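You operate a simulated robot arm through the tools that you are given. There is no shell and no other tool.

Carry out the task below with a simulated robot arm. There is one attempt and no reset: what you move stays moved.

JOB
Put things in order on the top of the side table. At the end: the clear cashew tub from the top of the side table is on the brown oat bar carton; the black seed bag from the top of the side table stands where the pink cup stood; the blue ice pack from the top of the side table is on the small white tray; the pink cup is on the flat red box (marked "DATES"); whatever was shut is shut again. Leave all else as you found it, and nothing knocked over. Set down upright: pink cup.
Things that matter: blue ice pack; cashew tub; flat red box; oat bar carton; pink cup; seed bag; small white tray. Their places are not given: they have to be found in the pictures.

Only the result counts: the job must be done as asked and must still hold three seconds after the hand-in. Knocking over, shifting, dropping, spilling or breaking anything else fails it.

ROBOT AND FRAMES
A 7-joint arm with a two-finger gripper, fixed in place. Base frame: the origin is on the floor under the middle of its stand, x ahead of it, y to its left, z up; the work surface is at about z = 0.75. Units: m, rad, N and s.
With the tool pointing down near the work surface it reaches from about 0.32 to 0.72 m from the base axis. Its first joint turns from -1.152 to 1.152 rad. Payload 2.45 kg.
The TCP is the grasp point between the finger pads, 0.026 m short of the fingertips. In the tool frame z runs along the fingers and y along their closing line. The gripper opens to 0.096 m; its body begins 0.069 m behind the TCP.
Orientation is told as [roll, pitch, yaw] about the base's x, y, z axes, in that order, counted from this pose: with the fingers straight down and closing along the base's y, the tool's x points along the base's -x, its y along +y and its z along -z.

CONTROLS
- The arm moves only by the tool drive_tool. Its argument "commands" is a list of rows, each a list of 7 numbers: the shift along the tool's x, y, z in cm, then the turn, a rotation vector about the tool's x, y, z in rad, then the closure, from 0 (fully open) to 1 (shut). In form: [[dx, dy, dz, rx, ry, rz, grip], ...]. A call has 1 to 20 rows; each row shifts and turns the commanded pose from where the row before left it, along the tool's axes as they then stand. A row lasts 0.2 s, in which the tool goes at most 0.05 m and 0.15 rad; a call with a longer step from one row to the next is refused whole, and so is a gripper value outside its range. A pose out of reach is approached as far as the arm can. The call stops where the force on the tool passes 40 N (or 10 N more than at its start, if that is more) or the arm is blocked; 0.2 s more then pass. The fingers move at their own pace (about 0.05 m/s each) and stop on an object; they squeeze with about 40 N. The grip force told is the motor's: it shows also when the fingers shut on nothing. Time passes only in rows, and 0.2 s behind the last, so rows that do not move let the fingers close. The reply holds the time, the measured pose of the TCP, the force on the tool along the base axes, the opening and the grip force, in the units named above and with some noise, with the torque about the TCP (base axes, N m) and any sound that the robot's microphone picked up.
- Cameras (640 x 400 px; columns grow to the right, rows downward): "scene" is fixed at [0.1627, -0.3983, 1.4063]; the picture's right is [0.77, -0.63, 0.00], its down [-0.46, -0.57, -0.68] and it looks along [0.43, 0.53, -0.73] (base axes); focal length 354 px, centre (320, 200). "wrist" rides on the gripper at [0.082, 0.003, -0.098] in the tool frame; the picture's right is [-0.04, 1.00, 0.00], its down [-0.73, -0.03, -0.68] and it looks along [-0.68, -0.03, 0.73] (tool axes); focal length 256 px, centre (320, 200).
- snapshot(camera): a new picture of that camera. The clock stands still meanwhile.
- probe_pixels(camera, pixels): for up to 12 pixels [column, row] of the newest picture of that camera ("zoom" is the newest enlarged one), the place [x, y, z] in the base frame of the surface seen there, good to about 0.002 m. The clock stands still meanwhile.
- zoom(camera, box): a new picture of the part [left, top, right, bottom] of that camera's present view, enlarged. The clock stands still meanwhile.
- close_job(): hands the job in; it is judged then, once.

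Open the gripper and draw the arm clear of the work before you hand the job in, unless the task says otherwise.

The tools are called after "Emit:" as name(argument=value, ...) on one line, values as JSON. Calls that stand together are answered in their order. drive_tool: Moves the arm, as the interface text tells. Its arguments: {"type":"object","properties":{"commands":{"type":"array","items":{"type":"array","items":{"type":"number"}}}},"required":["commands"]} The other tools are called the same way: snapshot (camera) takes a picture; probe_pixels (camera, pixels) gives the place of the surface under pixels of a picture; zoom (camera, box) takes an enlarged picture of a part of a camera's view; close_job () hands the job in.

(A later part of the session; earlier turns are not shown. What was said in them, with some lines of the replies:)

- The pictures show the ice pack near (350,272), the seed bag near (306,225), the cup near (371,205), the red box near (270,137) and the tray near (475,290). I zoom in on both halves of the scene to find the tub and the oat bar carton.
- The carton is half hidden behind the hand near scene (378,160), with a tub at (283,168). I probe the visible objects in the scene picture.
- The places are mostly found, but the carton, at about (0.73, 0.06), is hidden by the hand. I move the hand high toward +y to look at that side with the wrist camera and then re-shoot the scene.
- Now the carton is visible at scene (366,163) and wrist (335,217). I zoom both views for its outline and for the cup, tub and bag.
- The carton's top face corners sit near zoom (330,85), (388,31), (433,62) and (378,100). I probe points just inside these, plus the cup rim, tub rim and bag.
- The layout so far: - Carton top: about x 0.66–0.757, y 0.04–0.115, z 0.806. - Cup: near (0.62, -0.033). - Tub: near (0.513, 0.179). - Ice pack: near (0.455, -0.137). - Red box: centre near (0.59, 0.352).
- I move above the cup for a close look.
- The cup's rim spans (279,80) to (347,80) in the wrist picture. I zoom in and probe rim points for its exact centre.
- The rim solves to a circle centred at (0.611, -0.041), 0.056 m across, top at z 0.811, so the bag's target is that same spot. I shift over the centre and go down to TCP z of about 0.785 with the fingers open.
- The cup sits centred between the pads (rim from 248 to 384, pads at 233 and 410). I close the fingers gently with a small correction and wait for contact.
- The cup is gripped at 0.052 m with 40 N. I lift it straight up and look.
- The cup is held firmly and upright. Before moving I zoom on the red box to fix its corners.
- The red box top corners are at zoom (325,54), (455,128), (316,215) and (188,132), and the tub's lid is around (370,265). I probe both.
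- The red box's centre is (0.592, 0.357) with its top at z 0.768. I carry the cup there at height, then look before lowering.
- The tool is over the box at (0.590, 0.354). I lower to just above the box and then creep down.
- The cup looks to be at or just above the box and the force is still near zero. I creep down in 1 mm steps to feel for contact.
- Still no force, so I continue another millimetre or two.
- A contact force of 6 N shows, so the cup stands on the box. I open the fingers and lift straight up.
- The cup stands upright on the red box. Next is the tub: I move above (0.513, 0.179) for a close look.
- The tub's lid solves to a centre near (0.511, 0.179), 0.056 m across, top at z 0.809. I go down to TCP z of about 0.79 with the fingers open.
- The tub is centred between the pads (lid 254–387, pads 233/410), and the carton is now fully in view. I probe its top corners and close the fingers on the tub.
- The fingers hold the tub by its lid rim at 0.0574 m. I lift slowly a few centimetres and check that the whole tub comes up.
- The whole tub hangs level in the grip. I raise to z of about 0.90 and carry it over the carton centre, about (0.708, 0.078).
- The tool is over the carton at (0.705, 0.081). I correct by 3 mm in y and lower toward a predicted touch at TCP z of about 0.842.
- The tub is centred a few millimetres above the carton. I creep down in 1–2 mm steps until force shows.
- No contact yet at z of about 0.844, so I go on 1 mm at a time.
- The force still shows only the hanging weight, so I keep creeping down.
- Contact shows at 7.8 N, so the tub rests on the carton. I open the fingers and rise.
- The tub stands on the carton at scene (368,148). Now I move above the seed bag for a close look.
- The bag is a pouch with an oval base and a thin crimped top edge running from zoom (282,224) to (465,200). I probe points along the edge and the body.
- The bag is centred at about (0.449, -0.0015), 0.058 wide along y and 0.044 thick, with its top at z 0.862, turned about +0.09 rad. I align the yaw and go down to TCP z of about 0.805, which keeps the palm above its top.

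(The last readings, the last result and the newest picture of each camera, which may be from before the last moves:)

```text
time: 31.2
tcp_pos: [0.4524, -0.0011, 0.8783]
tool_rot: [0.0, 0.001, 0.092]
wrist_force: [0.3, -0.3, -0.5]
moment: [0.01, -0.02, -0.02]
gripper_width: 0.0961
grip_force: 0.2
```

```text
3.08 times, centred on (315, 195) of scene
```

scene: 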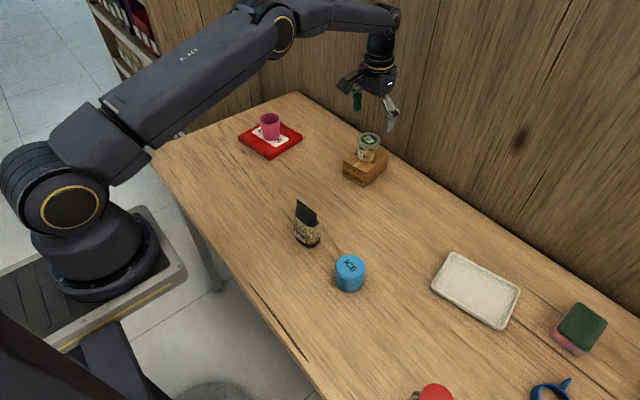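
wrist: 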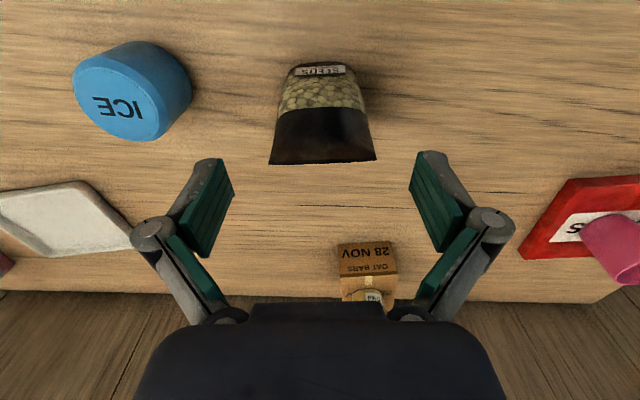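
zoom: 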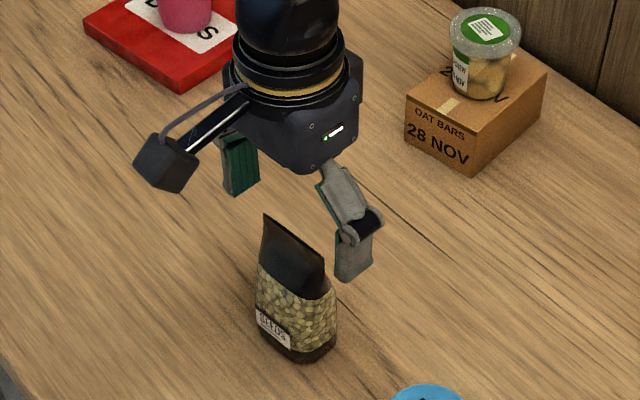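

The bag's top edge now looks parallel to the closing line, running from (269,163) to (375,158), centred at 322. I descend the remaining 7.4 cm.

Emit:
drive_tool(commands=[[0.2, 0, 3, 0, 0, 0, 0], [0, 0, 2.5, 0, 0, 0, 0], [0, 0, 1.8, 0, 0, 0, 0], [0, 0, 0, 0, 0, 0, 0]])

Emit:
snapshot(camera="wrist")

Emit:
zoom(camera="scene", box=[250, 150, 370, 260])

```text
time: 32.2
tcp_pos: [0.4487, -0.0003, 0.8079]
tool_rot: [-0.001, -0.001, 0.091]
wrist_force: [-0.3, 0.1, 0.0]
moment: [-0.03, 0.0, 0.0]
gripper_width: 0.0958
grip_force: 0.1
```

```text
taken
```

wrist: 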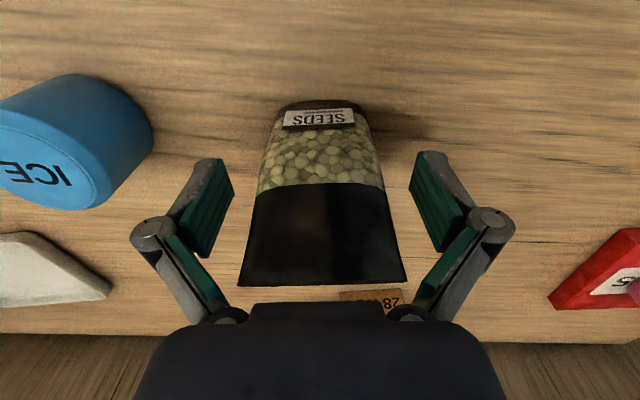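

```text
3.64 times, centred on (310, 205) of scene
```

zoom: 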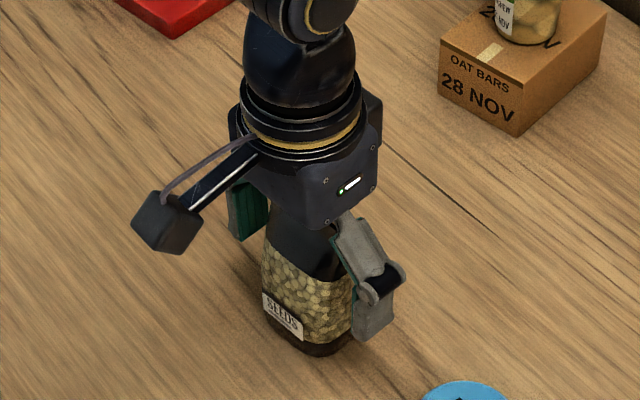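

The bag's flared top (239–407 px) sits between the upper finger links, which narrow toward the palm and would pinch the flap if I closed this way. I rise again and turn the hand by 90° to grip the bag across its 0.044 m thickness instead.

Emit:
drive_tool(commands=[[0, 0, -3, 0, 0, 0, 0], [0, 0, -4.5, 0, 0, 0, 0], [0, 0, -4.5, 0, 0, 0, 0], [0, 0, 0, 0, 0, 0.1428, 0], [0, 0, 0, 0, 0, 0.1428, 0], [0, 0, 0, 0, 0, 0.1428, 0], [0, 0, 0, 0, 0, 0.1428, 0], [0, 0, 0, 0, 0, 0.1428, 0], [0, 0, 0, 0, 0, 0.1428, 0], [0, 0, 0, 0, 0, 0.1428, 0], [0, 0, 0, 0, 0, 0.1428, 0], [0, 0, 0, 0, 0, 0.1428, 0], [0, 0, 0, 0, 0, 0.1428, 0], [0, 0, 0, 0, 0, 0.1428, 0], [0, 0, 0, 0, 0, 0, 0]])

Emit:
snapshot(camera="wrist")

Emit:
snapshot(camera="scene")

```text
time: 35.4
tcp_pos: [0.449, 0.0007, 0.928]
tool_rot: [0.0, -0.001, -1.482]
wrist_force: [0.0, -0.7, -0.7]
moment: [0.03, 0.02, 0.03]
gripper_width: 0.096
grip_force: 0.0
```

```text
taken
```

wrist: 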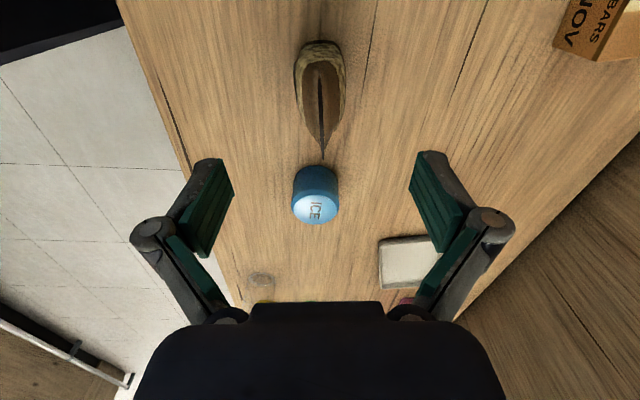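

```text
taken
```

scene: 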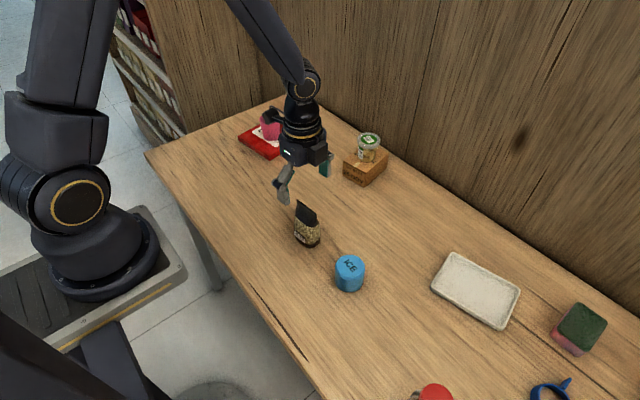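

The hand is turned, and the bag's thin side shows at wrist (322,95), well centred between the pads. I zoom to check its outline and centring.

Emit:
zoom(camera="wrist", box=[260, 20, 390, 170])

Emit:
probe_pixels(camera="wrist", pixels=[[320, 80], [323, 120], [323, 145], [298, 75], [344, 75], [321, 60], [321, 45], [301, 60], [341, 60]])

```text
2.67 times, centred on (325, 95) of wrist
```

zoom: 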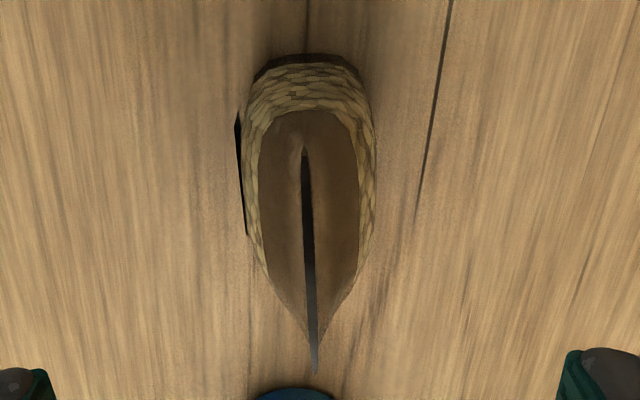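

```text
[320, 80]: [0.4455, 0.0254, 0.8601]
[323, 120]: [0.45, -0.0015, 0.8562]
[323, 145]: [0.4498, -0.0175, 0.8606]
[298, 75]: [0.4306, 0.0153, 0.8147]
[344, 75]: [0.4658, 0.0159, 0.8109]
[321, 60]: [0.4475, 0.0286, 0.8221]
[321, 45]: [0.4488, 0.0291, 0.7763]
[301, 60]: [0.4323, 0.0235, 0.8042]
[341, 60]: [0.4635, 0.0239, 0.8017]
```

The body spans x 0.430–0.467 and y -0.031–0.029, so the tool is well centred. I go down to TCP z of about 0.803 in this orientation.

Emit:
drive_tool(commands=[[-0.15, 0, 4, 0, 0, 0, 0], [0, 0, 4, 0, 0, 0, 0], [0, 0, 3, 0, 0, 0, 0], [0, 0, 1.4, 0, 0, 0, 0], [0, 0, 0, 0, 0, 0, 0]])

Emit:
snapshot(camera="wrist")

Emit:
zoom(camera="scene", box=[250, 150, 370, 260])

```text
time: 36.6
tcp_pos: [0.4491, -0.0023, 0.8036]
tool_rot: [0.0, 0.001, -1.48]
wrist_force: [-0.3, 0.6, -0.1]
moment: [-0.03, 0.0, 0.01]
gripper_width: 0.096
grip_force: 0.1
```

```text
taken
```

wrist: 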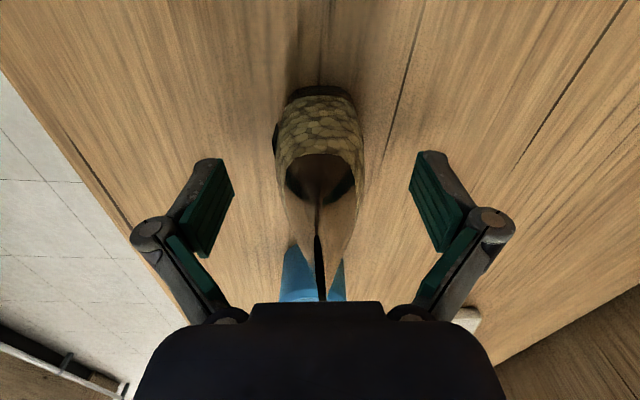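

```text
3.64 times, centred on (310, 205) of scene
```

zoom: 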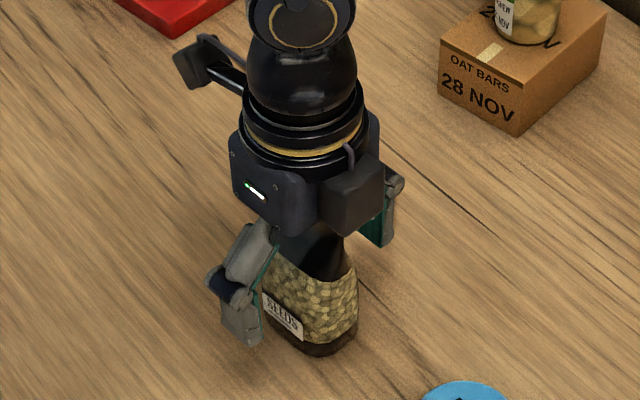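

The bag stands between the open pads with nothing touching. I close slowly on it.

Emit:
drive_tool(commands=[[0, 0, 0, 0, 0, 0, 0.25], [0, 0, 0, 0, 0, 0, 0.4], [0, 0, 0, 0, 0, 0, 0.5], [0, 0, 0, 0, 0, 0, 0.55], [0, 0, 0, 0, 0, 0, 0.6], [0, 0, 0, 0, 0, 0, 0.65], [0, 0, 0, 0, 0, 0, 0.7], [0, 0, 0, 0, 0, 0, 0.7]])

Emit:
snapshot(camera="wrist")

```text
time: 38.4
tcp_pos: [0.4491, -0.002, 0.8033]
tool_rot: [0.001, 0.0, -1.481]
wrist_force: [-0.1, -0.9, 5.0]
moment: [0.06, -0.01, 0.03]
gripper_width: 0.0425
grip_force: 39.8
```

```text
taken
```

wrist: 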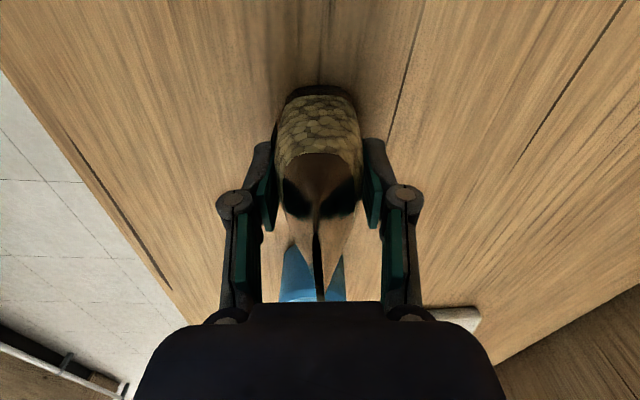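

The grip holds at 0.0425 m with 40 N. I lift carefully and check for slip.

Emit:
drive_tool(commands=[[0, 0, -0.5, 0, 0, 0, 0.7], [0, 0, -1, 0, 0, 0, 0.7], [0, 0, -1.5, 0, 0, 0, 0.7], [0, 0, 0, 0, 0, 0, 0.7]])

Emit:
snapshot(camera="wrist")

Emit:
zoom(camera="scene", box=[250, 150, 370, 260])

```text
time: 39.4
tcp_pos: [0.4502, -0.0008, 0.8342]
tool_rot: [-0.001, 0.0, -1.48]
wrist_force: [0.2, 0.4, -0.8]
moment: [-0.04, -0.01, 0.0]
gripper_width: 0.0423
grip_force: 40.0
```

```text
taken
```

wrist: 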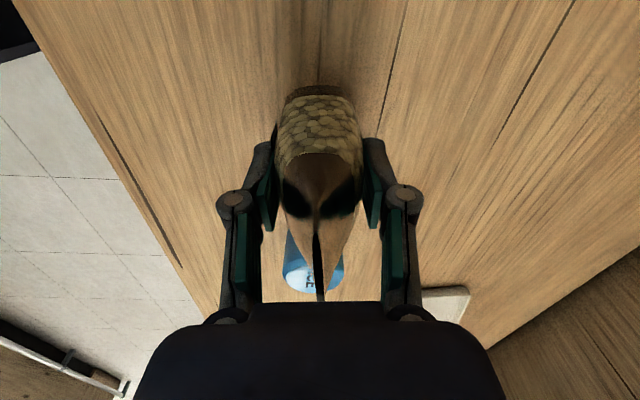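

```text
3.64 times, centred on (310, 205) of scene
```

zoom: 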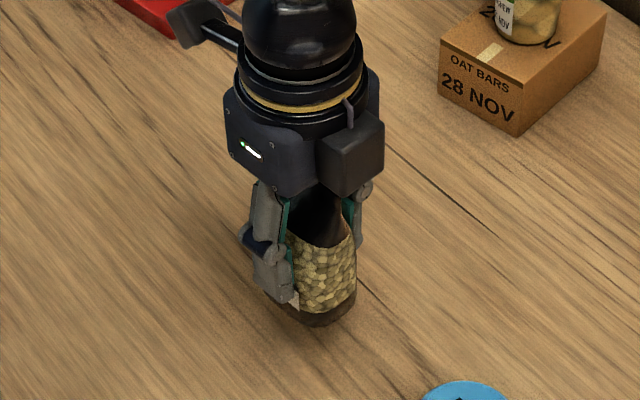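

The bag came up level. I raise it to z of about 0.885 and carry it to the cup's old spot, (0.611, -0.041).

Emit:
drive_tool(commands=[[0, 0, -2.5, 0, 0, 0, 0.7], [0, 0, -2.5, 0, 0, 0, 0.7], [-1.08, 3.15, 0, 0, 0, 0, 0.7], [-1.08, 3.15, 0, 0, 0, 0, 0.7], [-1.08, 3.15, 0, 0, 0, 0, 0.7], [-1.08, 3.15, 0, 0, 0, 0, 0.7], [-1.08, 3.15, 0, 0, 0, 0, 0.7], [0, 0, 0, 0, 0, 0, 0.7]])

Emit:
snapshot(camera="wrist")

Emit:
snapshot(camera="scene")

```text
time: 41.2
tcp_pos: [0.6101, -0.0426, 0.8843]
tool_rot: [-0.001, -0.001, -1.481]
wrist_force: [0.4, 0.6, -0.7]
moment: [0.01, 0.01, -0.02]
gripper_width: 0.0422
grip_force: 39.6
```

```text
taken
```

wrist: 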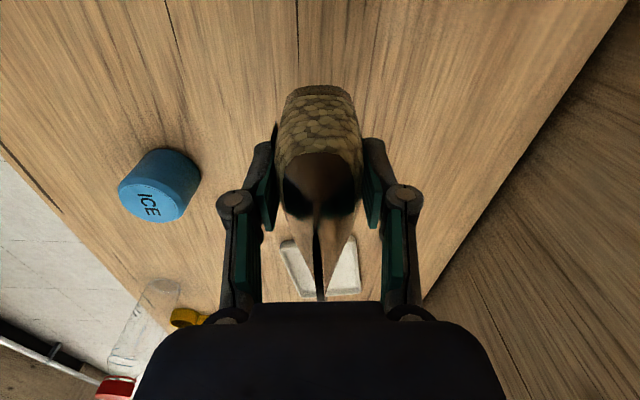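

```text
taken
```

scene: 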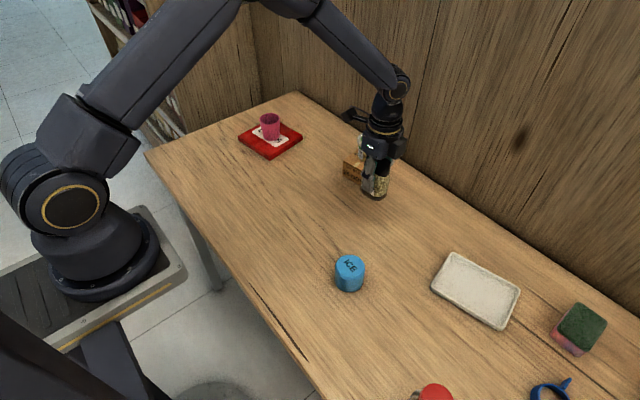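

The bag is over its target at (0.610, -0.043). I lower to just above the table, then creep for contact.

Emit:
drive_tool(commands=[[0.1, 0.1, 3, 0, 0, 0, 0.7], [0, 0, 3, 0, 0, 0, 0.7], [0, 0, 1.5, 0, 0, 0, 0.7], [0, 0, 0.3, 0, 0, 0, 0.7], [0, 0, 0, 0, 0, 0, 0.7]])

Emit:
zoom(camera="scene", box=[310, 100, 440, 230])

```text
time: 42.4
tcp_pos: [0.6119, -0.0404, 0.8043]
tool_rot: [0.0, 0.0, -1.48]
wrist_force: [0.4, -0.2, -0.6]
moment: [-0.01, 0.04, -0.02]
gripper_width: 0.0424
grip_force: 40.5
```

```text
3.08 times, centred on (375, 165) of scene
```

zoom: 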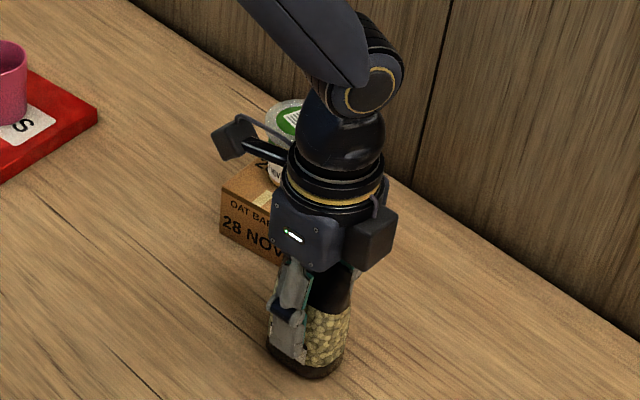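

The bag is just above the table at TCP z 0.804. I creep down 1 mm at a time.

Emit:
drive_tool(commands=[[0, 0, 0.1, 0, 0, 0, 0.7], [0, 0, 0, 0, 0, 0, 0.7]])

Emit:
drive_tool(commands=[[0, 0, 0.1, 0, 0, 0, 0.7], [0, 0, 0, 0, 0, 0, 0.7]])

```text
time: 43.0
tcp_pos: [0.611, -0.0409, 0.8038]
tool_rot: [0.001, -0.001, -1.481]
wrist_force: [-0.1, 0.2, -1.4]
moment: [-0.02, 0.01, -0.05]
gripper_width: 0.0423
grip_force: 39.8
```

```text
time: 43.6
tcp_pos: [0.6109, -0.0406, 0.8041]
tool_rot: [-0.001, 0.0, -1.48]
wrist_force: [-1.7, 0.7, 4.0]
moment: [0.04, 0.1, 0.04]
gripper_width: 0.0422
grip_force: 40.2
```

A contact force of 4 N shows, so the bag is standing. I open the fingers gradually and look before leaving.

Emit:
drive_tool(commands=[[0, 0, 0, 0, 0, 0, 0.55], [0, 0, 0, 0, 0, 0, 0.45], [0, 0, 0, 0, 0, 0, 0.3], [0, 0, 0, 0, 0, 0, 0.1], [0, 0, 0, 0, 0, 0, 0], [0, 0, 0, 0, 0, 0, 0]])

Emit:
snapshot(camera="wrist")

Emit:
zoom(camera="scene", box=[310, 100, 440, 230])

```text
time: 45.0
tcp_pos: [0.6105, -0.042, 0.8042]
tool_rot: [0.0, 0.0, -1.48]
wrist_force: [-1.0, 0.0, -0.1]
moment: [-0.01, 0.03, -0.01]
gripper_width: 0.0963
grip_force: 0.1
```

```text
taken
```

wrist: 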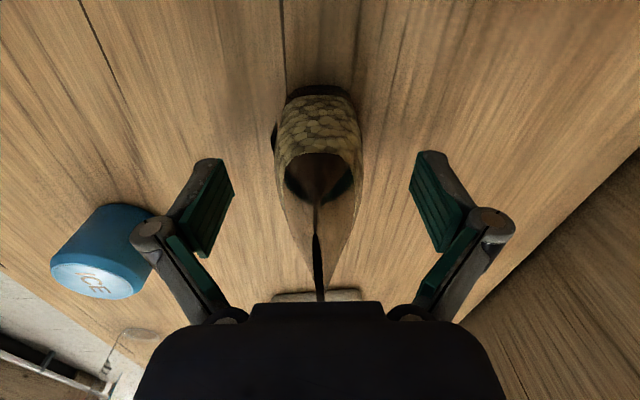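

```text
3.08 times, centred on (375, 165) of scene
```

zoom: 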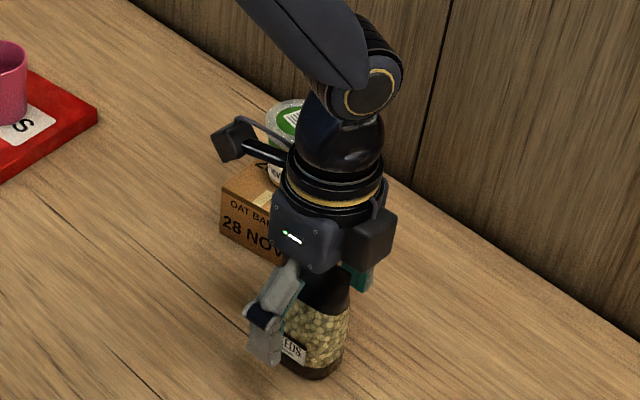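

The bag stands freely between the open fingers. I rise straight up and turn the hand back to its first orientation.

Emit:
drive_tool(commands=[[0, 0, -3, 0, 0, 0, 0], [0, 0, -5, 0, 0, 0, 0], [0, 0, -5, 0, 0, 0, 0], [0, 0, -3, 0, 0, -0.148, 0], [0, 0, 0, 0, 0, -0.148, 0], [0, 0, 0, 0, 0, -0.148, 0], [0, 0, 0, 0, 0, -0.148, 0], [0, 0, 0, 0, 0, -0.148, 0], [0, 0, 0, 0, 0, -0.148, 0], [0, 0, 0, 0, 0, -0.148, 0], [0, 0, 0, 0, 0, -0.148, 0], [0, 0, 0, 0, 0, -0.148, 0], [0, 0, 0, 0, 0, -0.148, 0], [0, 0, 0, 0, 0, 0, 0]])

Emit:
snapshot(camera="wrist")

Emit:
snapshot(camera="scene")

```text
time: 48.0
tcp_pos: [0.6118, -0.0383, 0.9638]
tool_rot: [0.0, 0.0, 0.001]
wrist_force: [-0.3, -0.3, -0.5]
moment: [-0.02, -0.01, 0.01]
gripper_width: 0.096
grip_force: 0.1
```

```text
taken
```

wrist: 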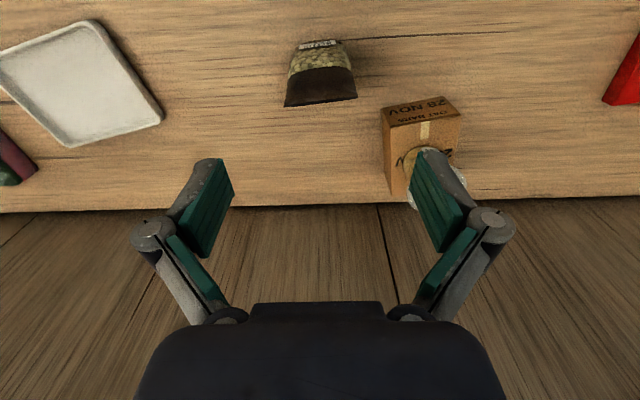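

```text
taken
```

scene: 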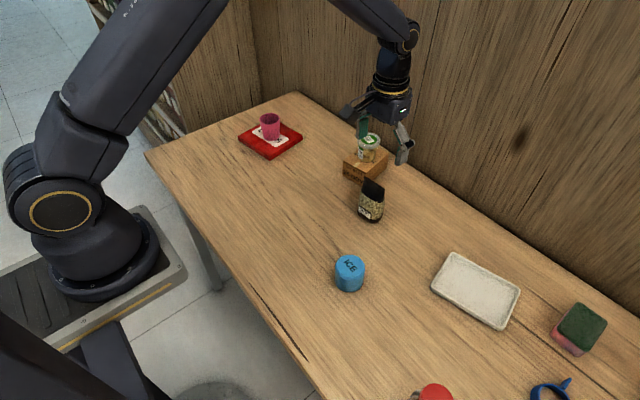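

The bag stands upright at scene (370,205), in the cup's old place. Next I move above the ice pack near (0.456, -0.137) for a close look.

Emit:
drive_tool(commands=[[3.1, -1.96, 0.6, 0, 0, 0, 0], [3.1, -1.96, 0.6, 0, 0, 0, 0], [3.1, -1.96, 0.6, 0, 0, 0, 0], [3.1, -1.96, 0.6, 0, 0, 0, 0], [3.1, -1.96, 0.6, 0, 0, 0, 0], [0, 0, 0, 0, 0, 0, 0]])

Emit:
snapshot(camera="wrist")

Emit:
zoom(camera="wrist", box=[250, 10, 390, 140])

```text
time: 49.4
tcp_pos: [0.4543, -0.1389, 0.9339]
tool_rot: [0.0, 0.0, -0.001]
wrist_force: [0.1, 0.3, 1.0]
moment: [0.02, 0.0, 0.03]
gripper_width: 0.096
grip_force: 0.1
```

```text
taken
```

wrist: 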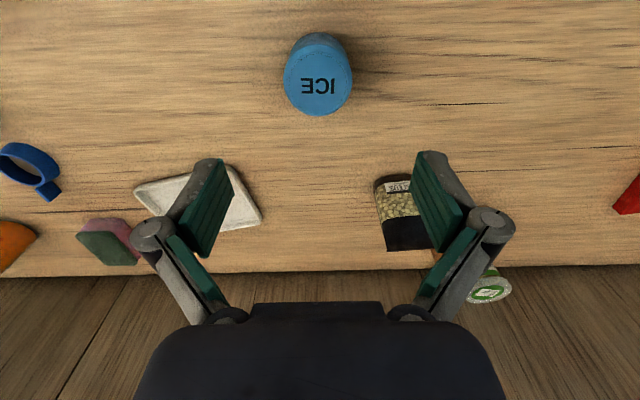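

```text
3.08 times, centred on (320, 75) of wrist
```

zoom: 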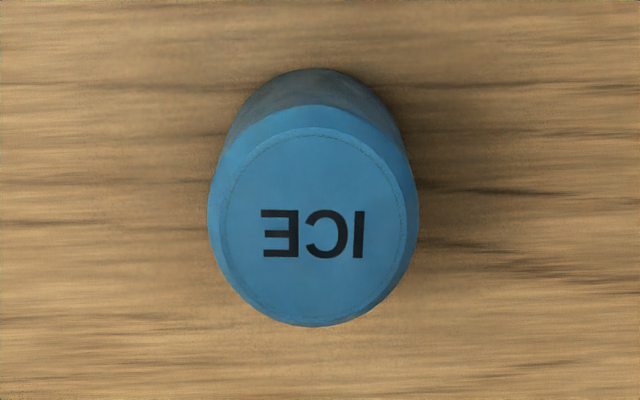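

The ice pack solves to a centre at (0.450, -0.1415), 0.059 m across, top at z 0.806. I go down to TCP z of about 0.794 so the fingertips stay above the tray rim later.

Emit:
drive_tool(commands=[[0.43, -0.26, 3.0, 0, 0, 0, 0], [0, 0, 4, 0, 0, 0, 0], [0, 0, 4, 0, 0, 0, 0], [0, 0, 3.0, 0, 0, 0, 0], [0, 0, 0, 0, 0, 0, 0]])

Emit:
snapshot(camera="wrist")

Emit:
zoom(camera="scene", box=[280, 190, 420, 310])

```text
time: 50.6
tcp_pos: [0.4502, -0.1413, 0.7928]
tool_rot: [0.001, -0.002, -0.001]
wrist_force: [-0.1, 0.7, 0.7]
moment: [0.02, -0.03, 0.01]
gripper_width: 0.0958
grip_force: 0.0
```

```text
taken
```

wrist: 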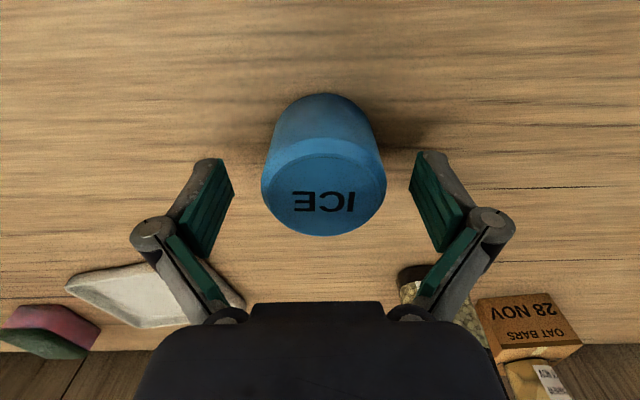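

```text
3.33 times, centred on (350, 250) of scene
```

zoom: 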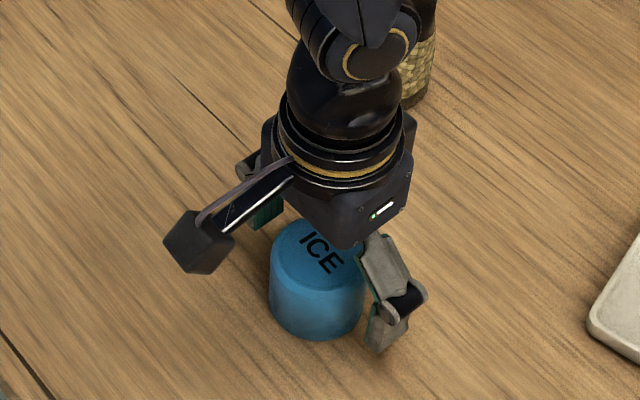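

The ice pack is centred between the pads (261–386, pads 233/410). I close on it, then check the width.

Emit:
drive_tool(commands=[[0, 0, 0, 0, 0, 0, 0.2], [0, 0, 0, 0, 0, 0, 0.35], [0, 0, 0, 0, 0, 0, 0.45], [0, 0, 0, 0, 0, 0, 0.5], [0, 0, 0, 0, 0, 0, 0.55], [0, 0, 0, 0, 0, 0, 0.55]])

Emit:
snapshot(camera="wrist")

```text
time: 52.0
tcp_pos: [0.4498, -0.1417, 0.7934]
tool_rot: [0.002, 0.0, 0.0]
wrist_force: [-0.4, 2.3, 5.4]
moment: [0.1, 0.03, 0.06]
gripper_width: 0.0584
grip_force: 40.3
```

```text
taken
```

wrist: 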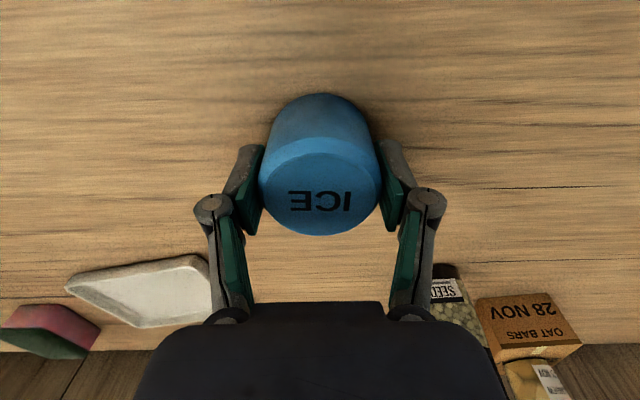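

Gripped at 0.0584 m. I lift gently and check.

Emit:
drive_tool(commands=[[0, 0, -0.5, 0, 0, 0, 0.55], [0, 0, -1.5, 0, 0, 0, 0.55], [0, 0, -3, 0, 0, 0, 0.55], [0, 0, -4, 0, 0, 0, 0.55], [0, 0, 0, 0, 0, 0, 0.55]])

Emit:
snapshot(camera="wrist")

Emit:
snapshot(camera="scene")

Emit:
probe_pixels(camera="scene", pixels=[[475, 290], [434, 284], [458, 253], [520, 290], [501, 329], [470, 308], [510, 310], [490, 272], [445, 268]])

```text
time: 53.2
tcp_pos: [0.4518, -0.1413, 0.8837]
tool_rot: [0.0, 0.001, 0.0]
wrist_force: [0.0, 0.7, -1.1]
moment: [-0.01, 0.0, 0.02]
gripper_width: 0.0583
grip_force: 39.6
```

```text
taken
```

wrist: 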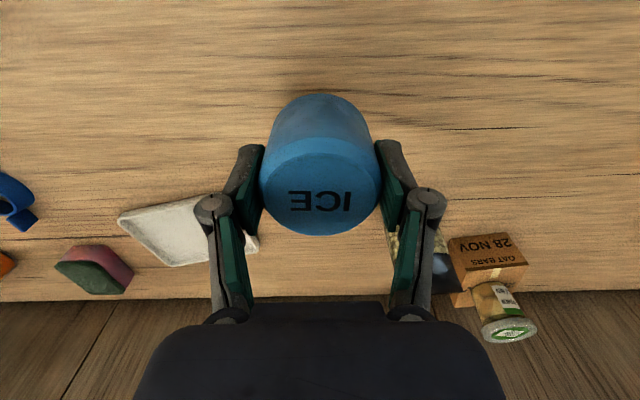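

```text
taken
```

scene: 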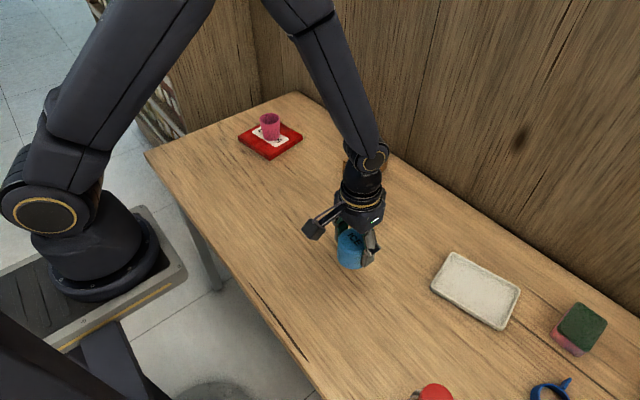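

```text
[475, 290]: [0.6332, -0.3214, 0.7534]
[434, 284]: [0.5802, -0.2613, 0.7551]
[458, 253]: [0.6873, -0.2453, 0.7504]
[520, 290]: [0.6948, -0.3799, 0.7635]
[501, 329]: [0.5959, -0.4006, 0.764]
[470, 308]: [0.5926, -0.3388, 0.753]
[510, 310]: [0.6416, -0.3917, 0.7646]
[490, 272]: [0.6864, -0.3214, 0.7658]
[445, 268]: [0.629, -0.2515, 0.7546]
```

The ice pack is held level. I zoom on the tray to fix its inner edges before moving.

Emit:
zoom(camera="scene", box=[420, 240, 535, 340])

```text
4.00 times, centred on (478, 290) of scene
```

zoom: 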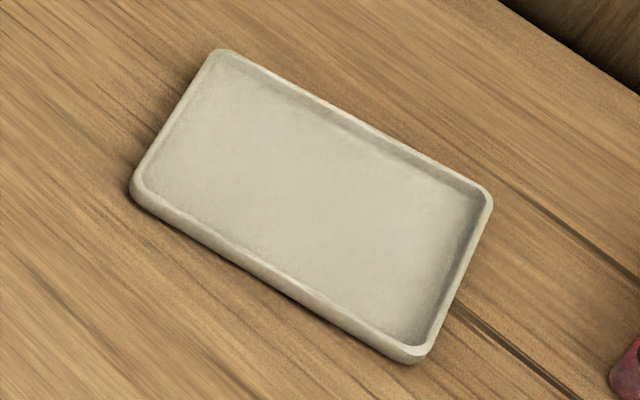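

The rim corners are near zoom (138,180), (220,54), (488,195) and (424,350). I probe them and floor points.

Emit:
probe_pixels(camera="zoom", pixels=[[138, 182], [220, 54], [487, 197], [424, 349], [310, 198], [275, 267], [455, 270], [350, 118], [178, 115], [285, 262], [440, 265], [345, 130]])

```text
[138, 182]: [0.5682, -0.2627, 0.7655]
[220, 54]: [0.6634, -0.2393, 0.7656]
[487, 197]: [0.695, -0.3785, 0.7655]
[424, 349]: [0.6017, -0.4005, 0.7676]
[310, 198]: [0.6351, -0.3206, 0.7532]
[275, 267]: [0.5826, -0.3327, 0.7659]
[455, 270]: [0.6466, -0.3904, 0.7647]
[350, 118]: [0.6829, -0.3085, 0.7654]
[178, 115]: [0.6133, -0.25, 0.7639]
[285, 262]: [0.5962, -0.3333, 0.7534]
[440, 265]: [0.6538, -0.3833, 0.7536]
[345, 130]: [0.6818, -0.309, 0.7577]
```

The tray's centre is about (0.632, -0.320), floor z 0.7535, rim z 0.7655. I carry the ice pack there at height.

Emit:
drive_tool(commands=[[-3.0, -2.97, 0, 0, 0, 0, 0.55], [-3.0, -2.97, 0, 0, 0, 0, 0.55], [-3.0, -2.97, 0, 0, 0, 0, 0.55], [-3.0, -2.97, 0, 0, 0, 0, 0.55], [-3.0, -2.97, 0, 0, 0, 0, 0.55], [-3.0, -2.97, 0, 0, 0, 0, 0.55], [0, 0, 0, 0, 0, 0, 0.55]])

Emit:
snapshot(camera="wrist")

Emit:
snapshot(camera="scene")

```text
time: 54.8
tcp_pos: [0.6306, -0.318, 0.8823]
tool_rot: [0.001, 0.002, 0.001]
wrist_force: [-0.6, -0.8, -1.2]
moment: [0.01, -0.02, -0.01]
gripper_width: 0.0585
grip_force: 39.9
```

```text
taken
```

wrist: 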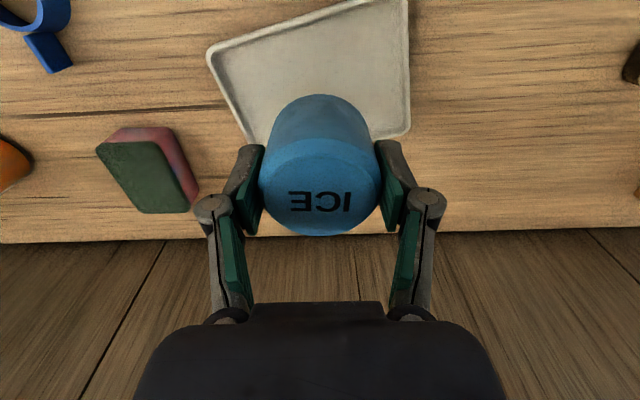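

```text
taken
```

scene: 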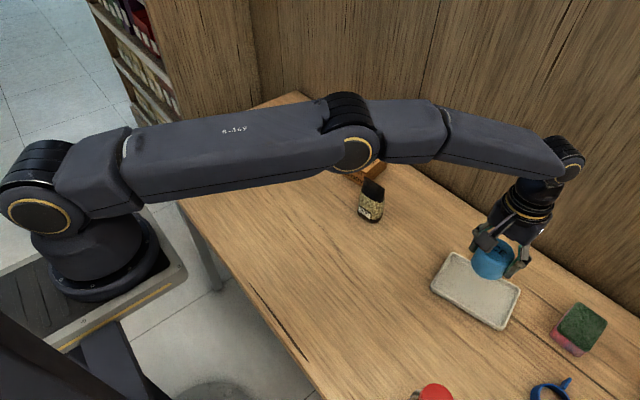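

The ice pack is over the tray. I lower to a few millimetres above the predicted touch at TCP z of about 0.797.

Emit:
drive_tool(commands=[[0, -0.1, 3, 0, 0, 0, 0.55], [0, 0, 3, 0, 0, 0, 0.55], [0, 0, 1.5, 0, 0, 0, 0.55], [0, 0, 0.6, 0, 0, 0, 0.55], [0, 0, 0, 0, 0, 0, 0.55]])

Emit:
zoom(camera="scene", box=[420, 190, 580, 340])

```text
time: 56.0
tcp_pos: [0.6317, -0.3204, 0.8025]
tool_rot: [0.001, -0.001, 0.002]
wrist_force: [0.3, -0.2, -0.9]
moment: [0.0, -0.01, 0.01]
gripper_width: 0.0583
grip_force: 40.0
```

```text
2.67 times, centred on (500, 265) of scene
```

zoom: 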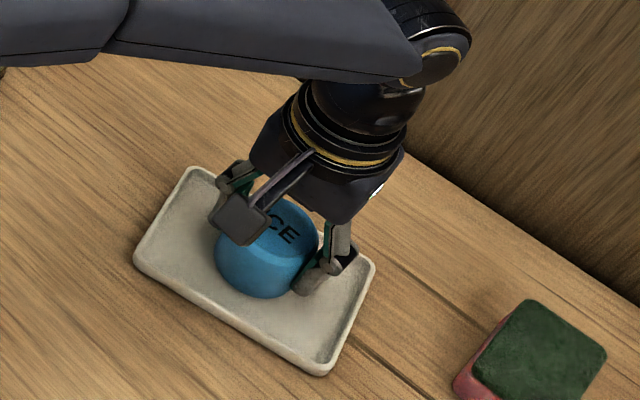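

The ice pack is centred just over the tray floor. I creep down to contact.

Emit:
drive_tool(commands=[[0, 0, 0.2, 0, 0, 0, 0.55], [0, 0, 0.1, 0, 0, 0, 0.55], [0, 0, 0, 0, 0, 0, 0.55]])

Emit:
drive_tool(commands=[[0, 0, 0.1, 0, 0, 0, 0.55], [0, 0, 0, 0, 0, 0, 0.55]])

Emit:
drive_tool(commands=[[0, 0, 0.1, 0, 0, 0, 0.55], [0, 0, 0, 0, 0, 0, 0.55]])

```text
time: 56.8
tcp_pos: [0.6319, -0.3203, 0.7994]
tool_rot: [0.0, -0.001, -0.001]
wrist_force: [0.9, -0.4, -2.4]
moment: [-0.01, 0.03, 0.0]
gripper_width: 0.0582
grip_force: 40.7
```

```text
time: 57.4
tcp_pos: [0.6324, -0.3194, 0.7988]
tool_rot: [0.001, -0.002, 0.001]
wrist_force: [0.7, 0.3, -1.2]
moment: [0.01, 0.03, 0.0]
gripper_width: 0.0583
grip_force: 40.5
```

```text
time: 58.0
tcp_pos: [0.6314, -0.3205, 0.7978]
tool_rot: [-0.001, -0.001, 0.0]
wrist_force: [-2.5, 0.0, 10.0]
moment: [0.07, 0.14, 0.04]
gripper_width: 0.0583
grip_force: 40.1
```

Contact shows at 10 N, so the ice pack rests on the tray. I open the fingers gradually, then rise.

Emit:
drive_tool(commands=[[0, 0, -0.05, 0, 0, 0, 0.4], [0, 0, 0, 0, 0, 0, 0.3], [0, 0, 0, 0, 0, 0, 0.2], [0, 0, 0, 0, 0, 0, 0.1], [0, 0, 0, 0, 0, 0, 0.1], [0, 0, -2, 0, 0, 0, 0.1], [0, 0, -4, 0, 0, 0, 0.1], [0, 0, -4, 0, 0, 0, 0], [0, 0, -3, 0, 0, 0, 0], [0, 0, 0, 0, 0, 0, 0]])

Emit:
snapshot(camera="wrist")

Emit:
snapshot(camera="scene")

```text
time: 60.2
tcp_pos: [0.6298, -0.3198, 0.9271]
tool_rot: [0.0, 0.0, 0.001]
wrist_force: [0.3, 0.0, -0.5]
moment: [-0.01, 0.02, 0.01]
gripper_width: 0.0962
grip_force: 0.0
```

```text
taken
```

wrist: 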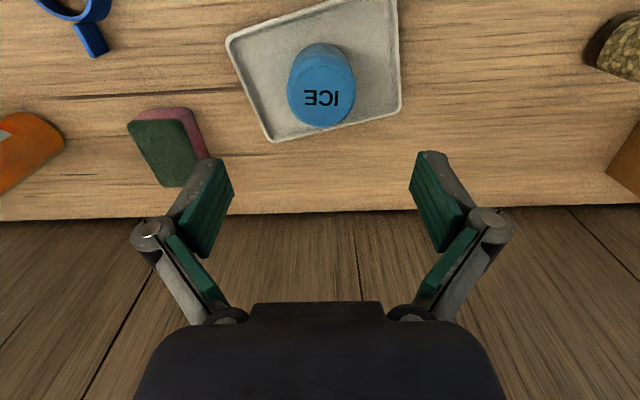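

```text
taken
```

scene: 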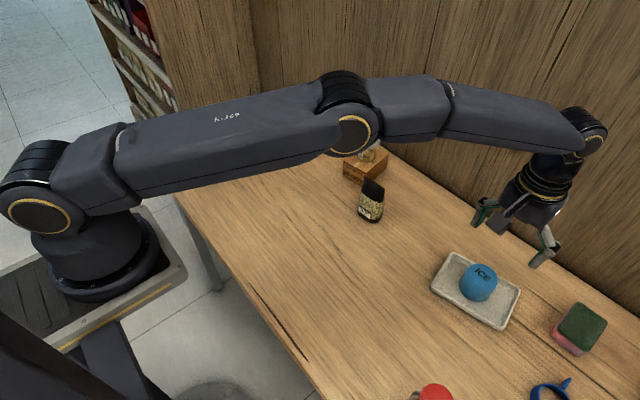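

The ice pack sits in the tray at scene (480,283). I draw the arm back to a high, clear pose and check the whole table.

Emit:
drive_tool(commands=[[0, 0, -4, 0, 0, 0, 0], [3.28, 2.57, -0.8, 0, 0, 0, 0], [3.28, 2.57, -0.8, 0, 0, 0, 0], [3.28, 2.57, -0.8, 0, 0, 0, 0], [3.28, 2.57, -0.8, 0, 0, 0, 0], [3.28, 2.57, -0.8, 0, 0, 0, 0], [3.28, 2.57, -0.8, 0, 0, 0, 0], [3.28, 2.57, -0.8, 0, 0, 0, 0], [0, 0, 0, 0, 0, 0, 0]])

Emit:
snapshot(camera="scene")

Emit:
snapshot(camera="wrist")

```text
time: 62.2
tcp_pos: [0.4024, -0.1404, 1.0234]
tool_rot: [0.0, 0.001, 0.0]
wrist_force: [0.4, -0.2, -0.6]
moment: [-0.04, -0.03, 0.01]
gripper_width: 0.096
grip_force: 0.2
```

```text
taken
```

scene: 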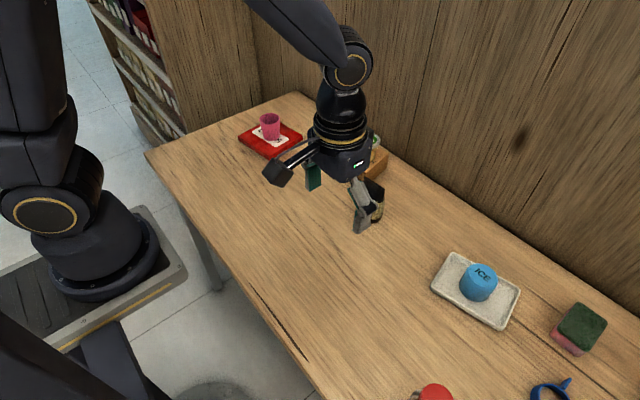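

```text
taken
```

wrist: 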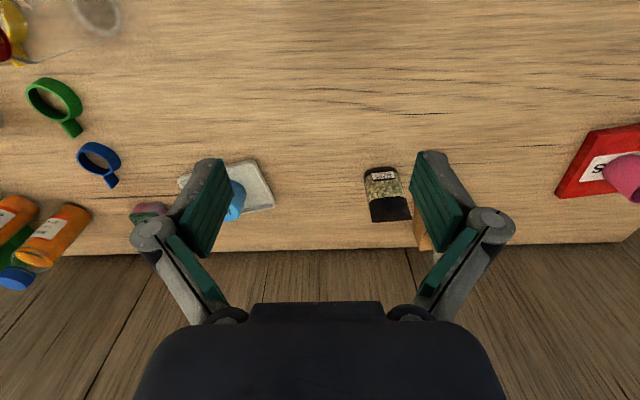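

The cup, ice pack and bag look right, but the tub is behind the hand. I move the hand sideways at height to confirm the tub and check the bag's position.

Emit:
drive_tool(commands=[[0, 4, -0.5, 0, 0, 0, 0], [0, 4, -0.5, 0, 0, 0, 0], [0, 4, -0.5, 0, 0, 0, 0], [0, 4, -0.5, 0, 0, 0, 0], [0, 4, -0.5, 0, 0, 0, 0], [0, 0, 0, 0, 0, 0, 0]])

Emit:
zoom(camera="scene", box=[230, 90, 430, 240])

Emit:
probe_pixels(camera="zoom", pixels=[[440, 300], [450, 340], [410, 330], [445, 160], [440, 180], [130, 100]])

Emit:
snapshot(camera="wrist")

```text
time: 63.6
tcp_pos: [0.4054, 0.0585, 1.0516]
tool_rot: [-0.001, 0.002, 0.0]
wrist_force: [0.3, -0.4, -1.2]
moment: [-0.01, -0.02, -0.02]
gripper_width: 0.0959
grip_force: 0.0
```

```text
2.67 times, centred on (330, 165) of scene
```

zoom: 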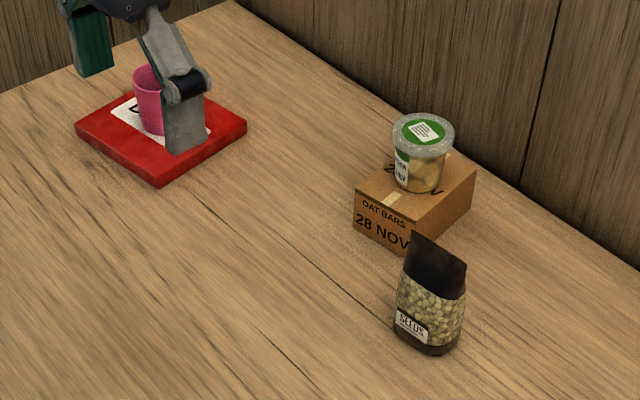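

```text
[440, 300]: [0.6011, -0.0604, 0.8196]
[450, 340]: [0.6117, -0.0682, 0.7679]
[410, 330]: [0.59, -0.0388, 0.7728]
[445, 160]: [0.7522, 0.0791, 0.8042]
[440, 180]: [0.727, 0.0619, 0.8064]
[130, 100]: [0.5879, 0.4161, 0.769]
```

```text
taken
```

wrist: 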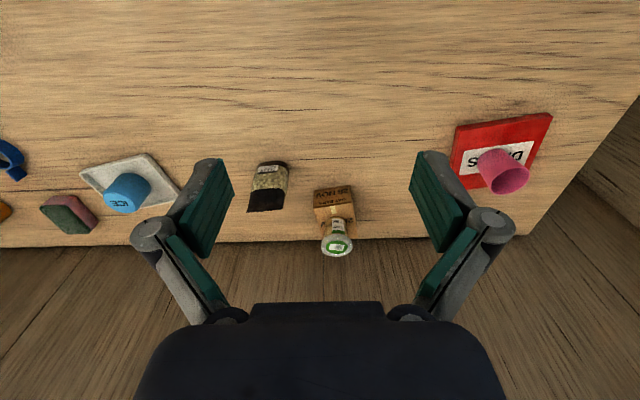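

All four items are in place: the tub on the carton, the bag upright at about (0.611, -0.041), the ice pack in the tray, and the cup upright on the red box. The gripper is open and high above the table, so I hand the job in.

Emit:
close_job()

```text
The job is handed in.
```

The job is handed in. All four things were in their places in the last pictures before the hand-in, though the hand-in itself gave no verdict.

- **Pink cup:** stands upright near the middle of the flat red "DATES" box.
- **Cashew tub:** rests on the brown oat bar carton with its lid still on.
- **Seed bag:** stands upright at about (0.611, -0.041), where the cup stood.
- **Blue ice pack:** sits in the small white tray, near its centre.

I saw nothing else moved or knocked over. I opened nothing, so there was nothing to shut. The gripper is open and the arm is high above the table.
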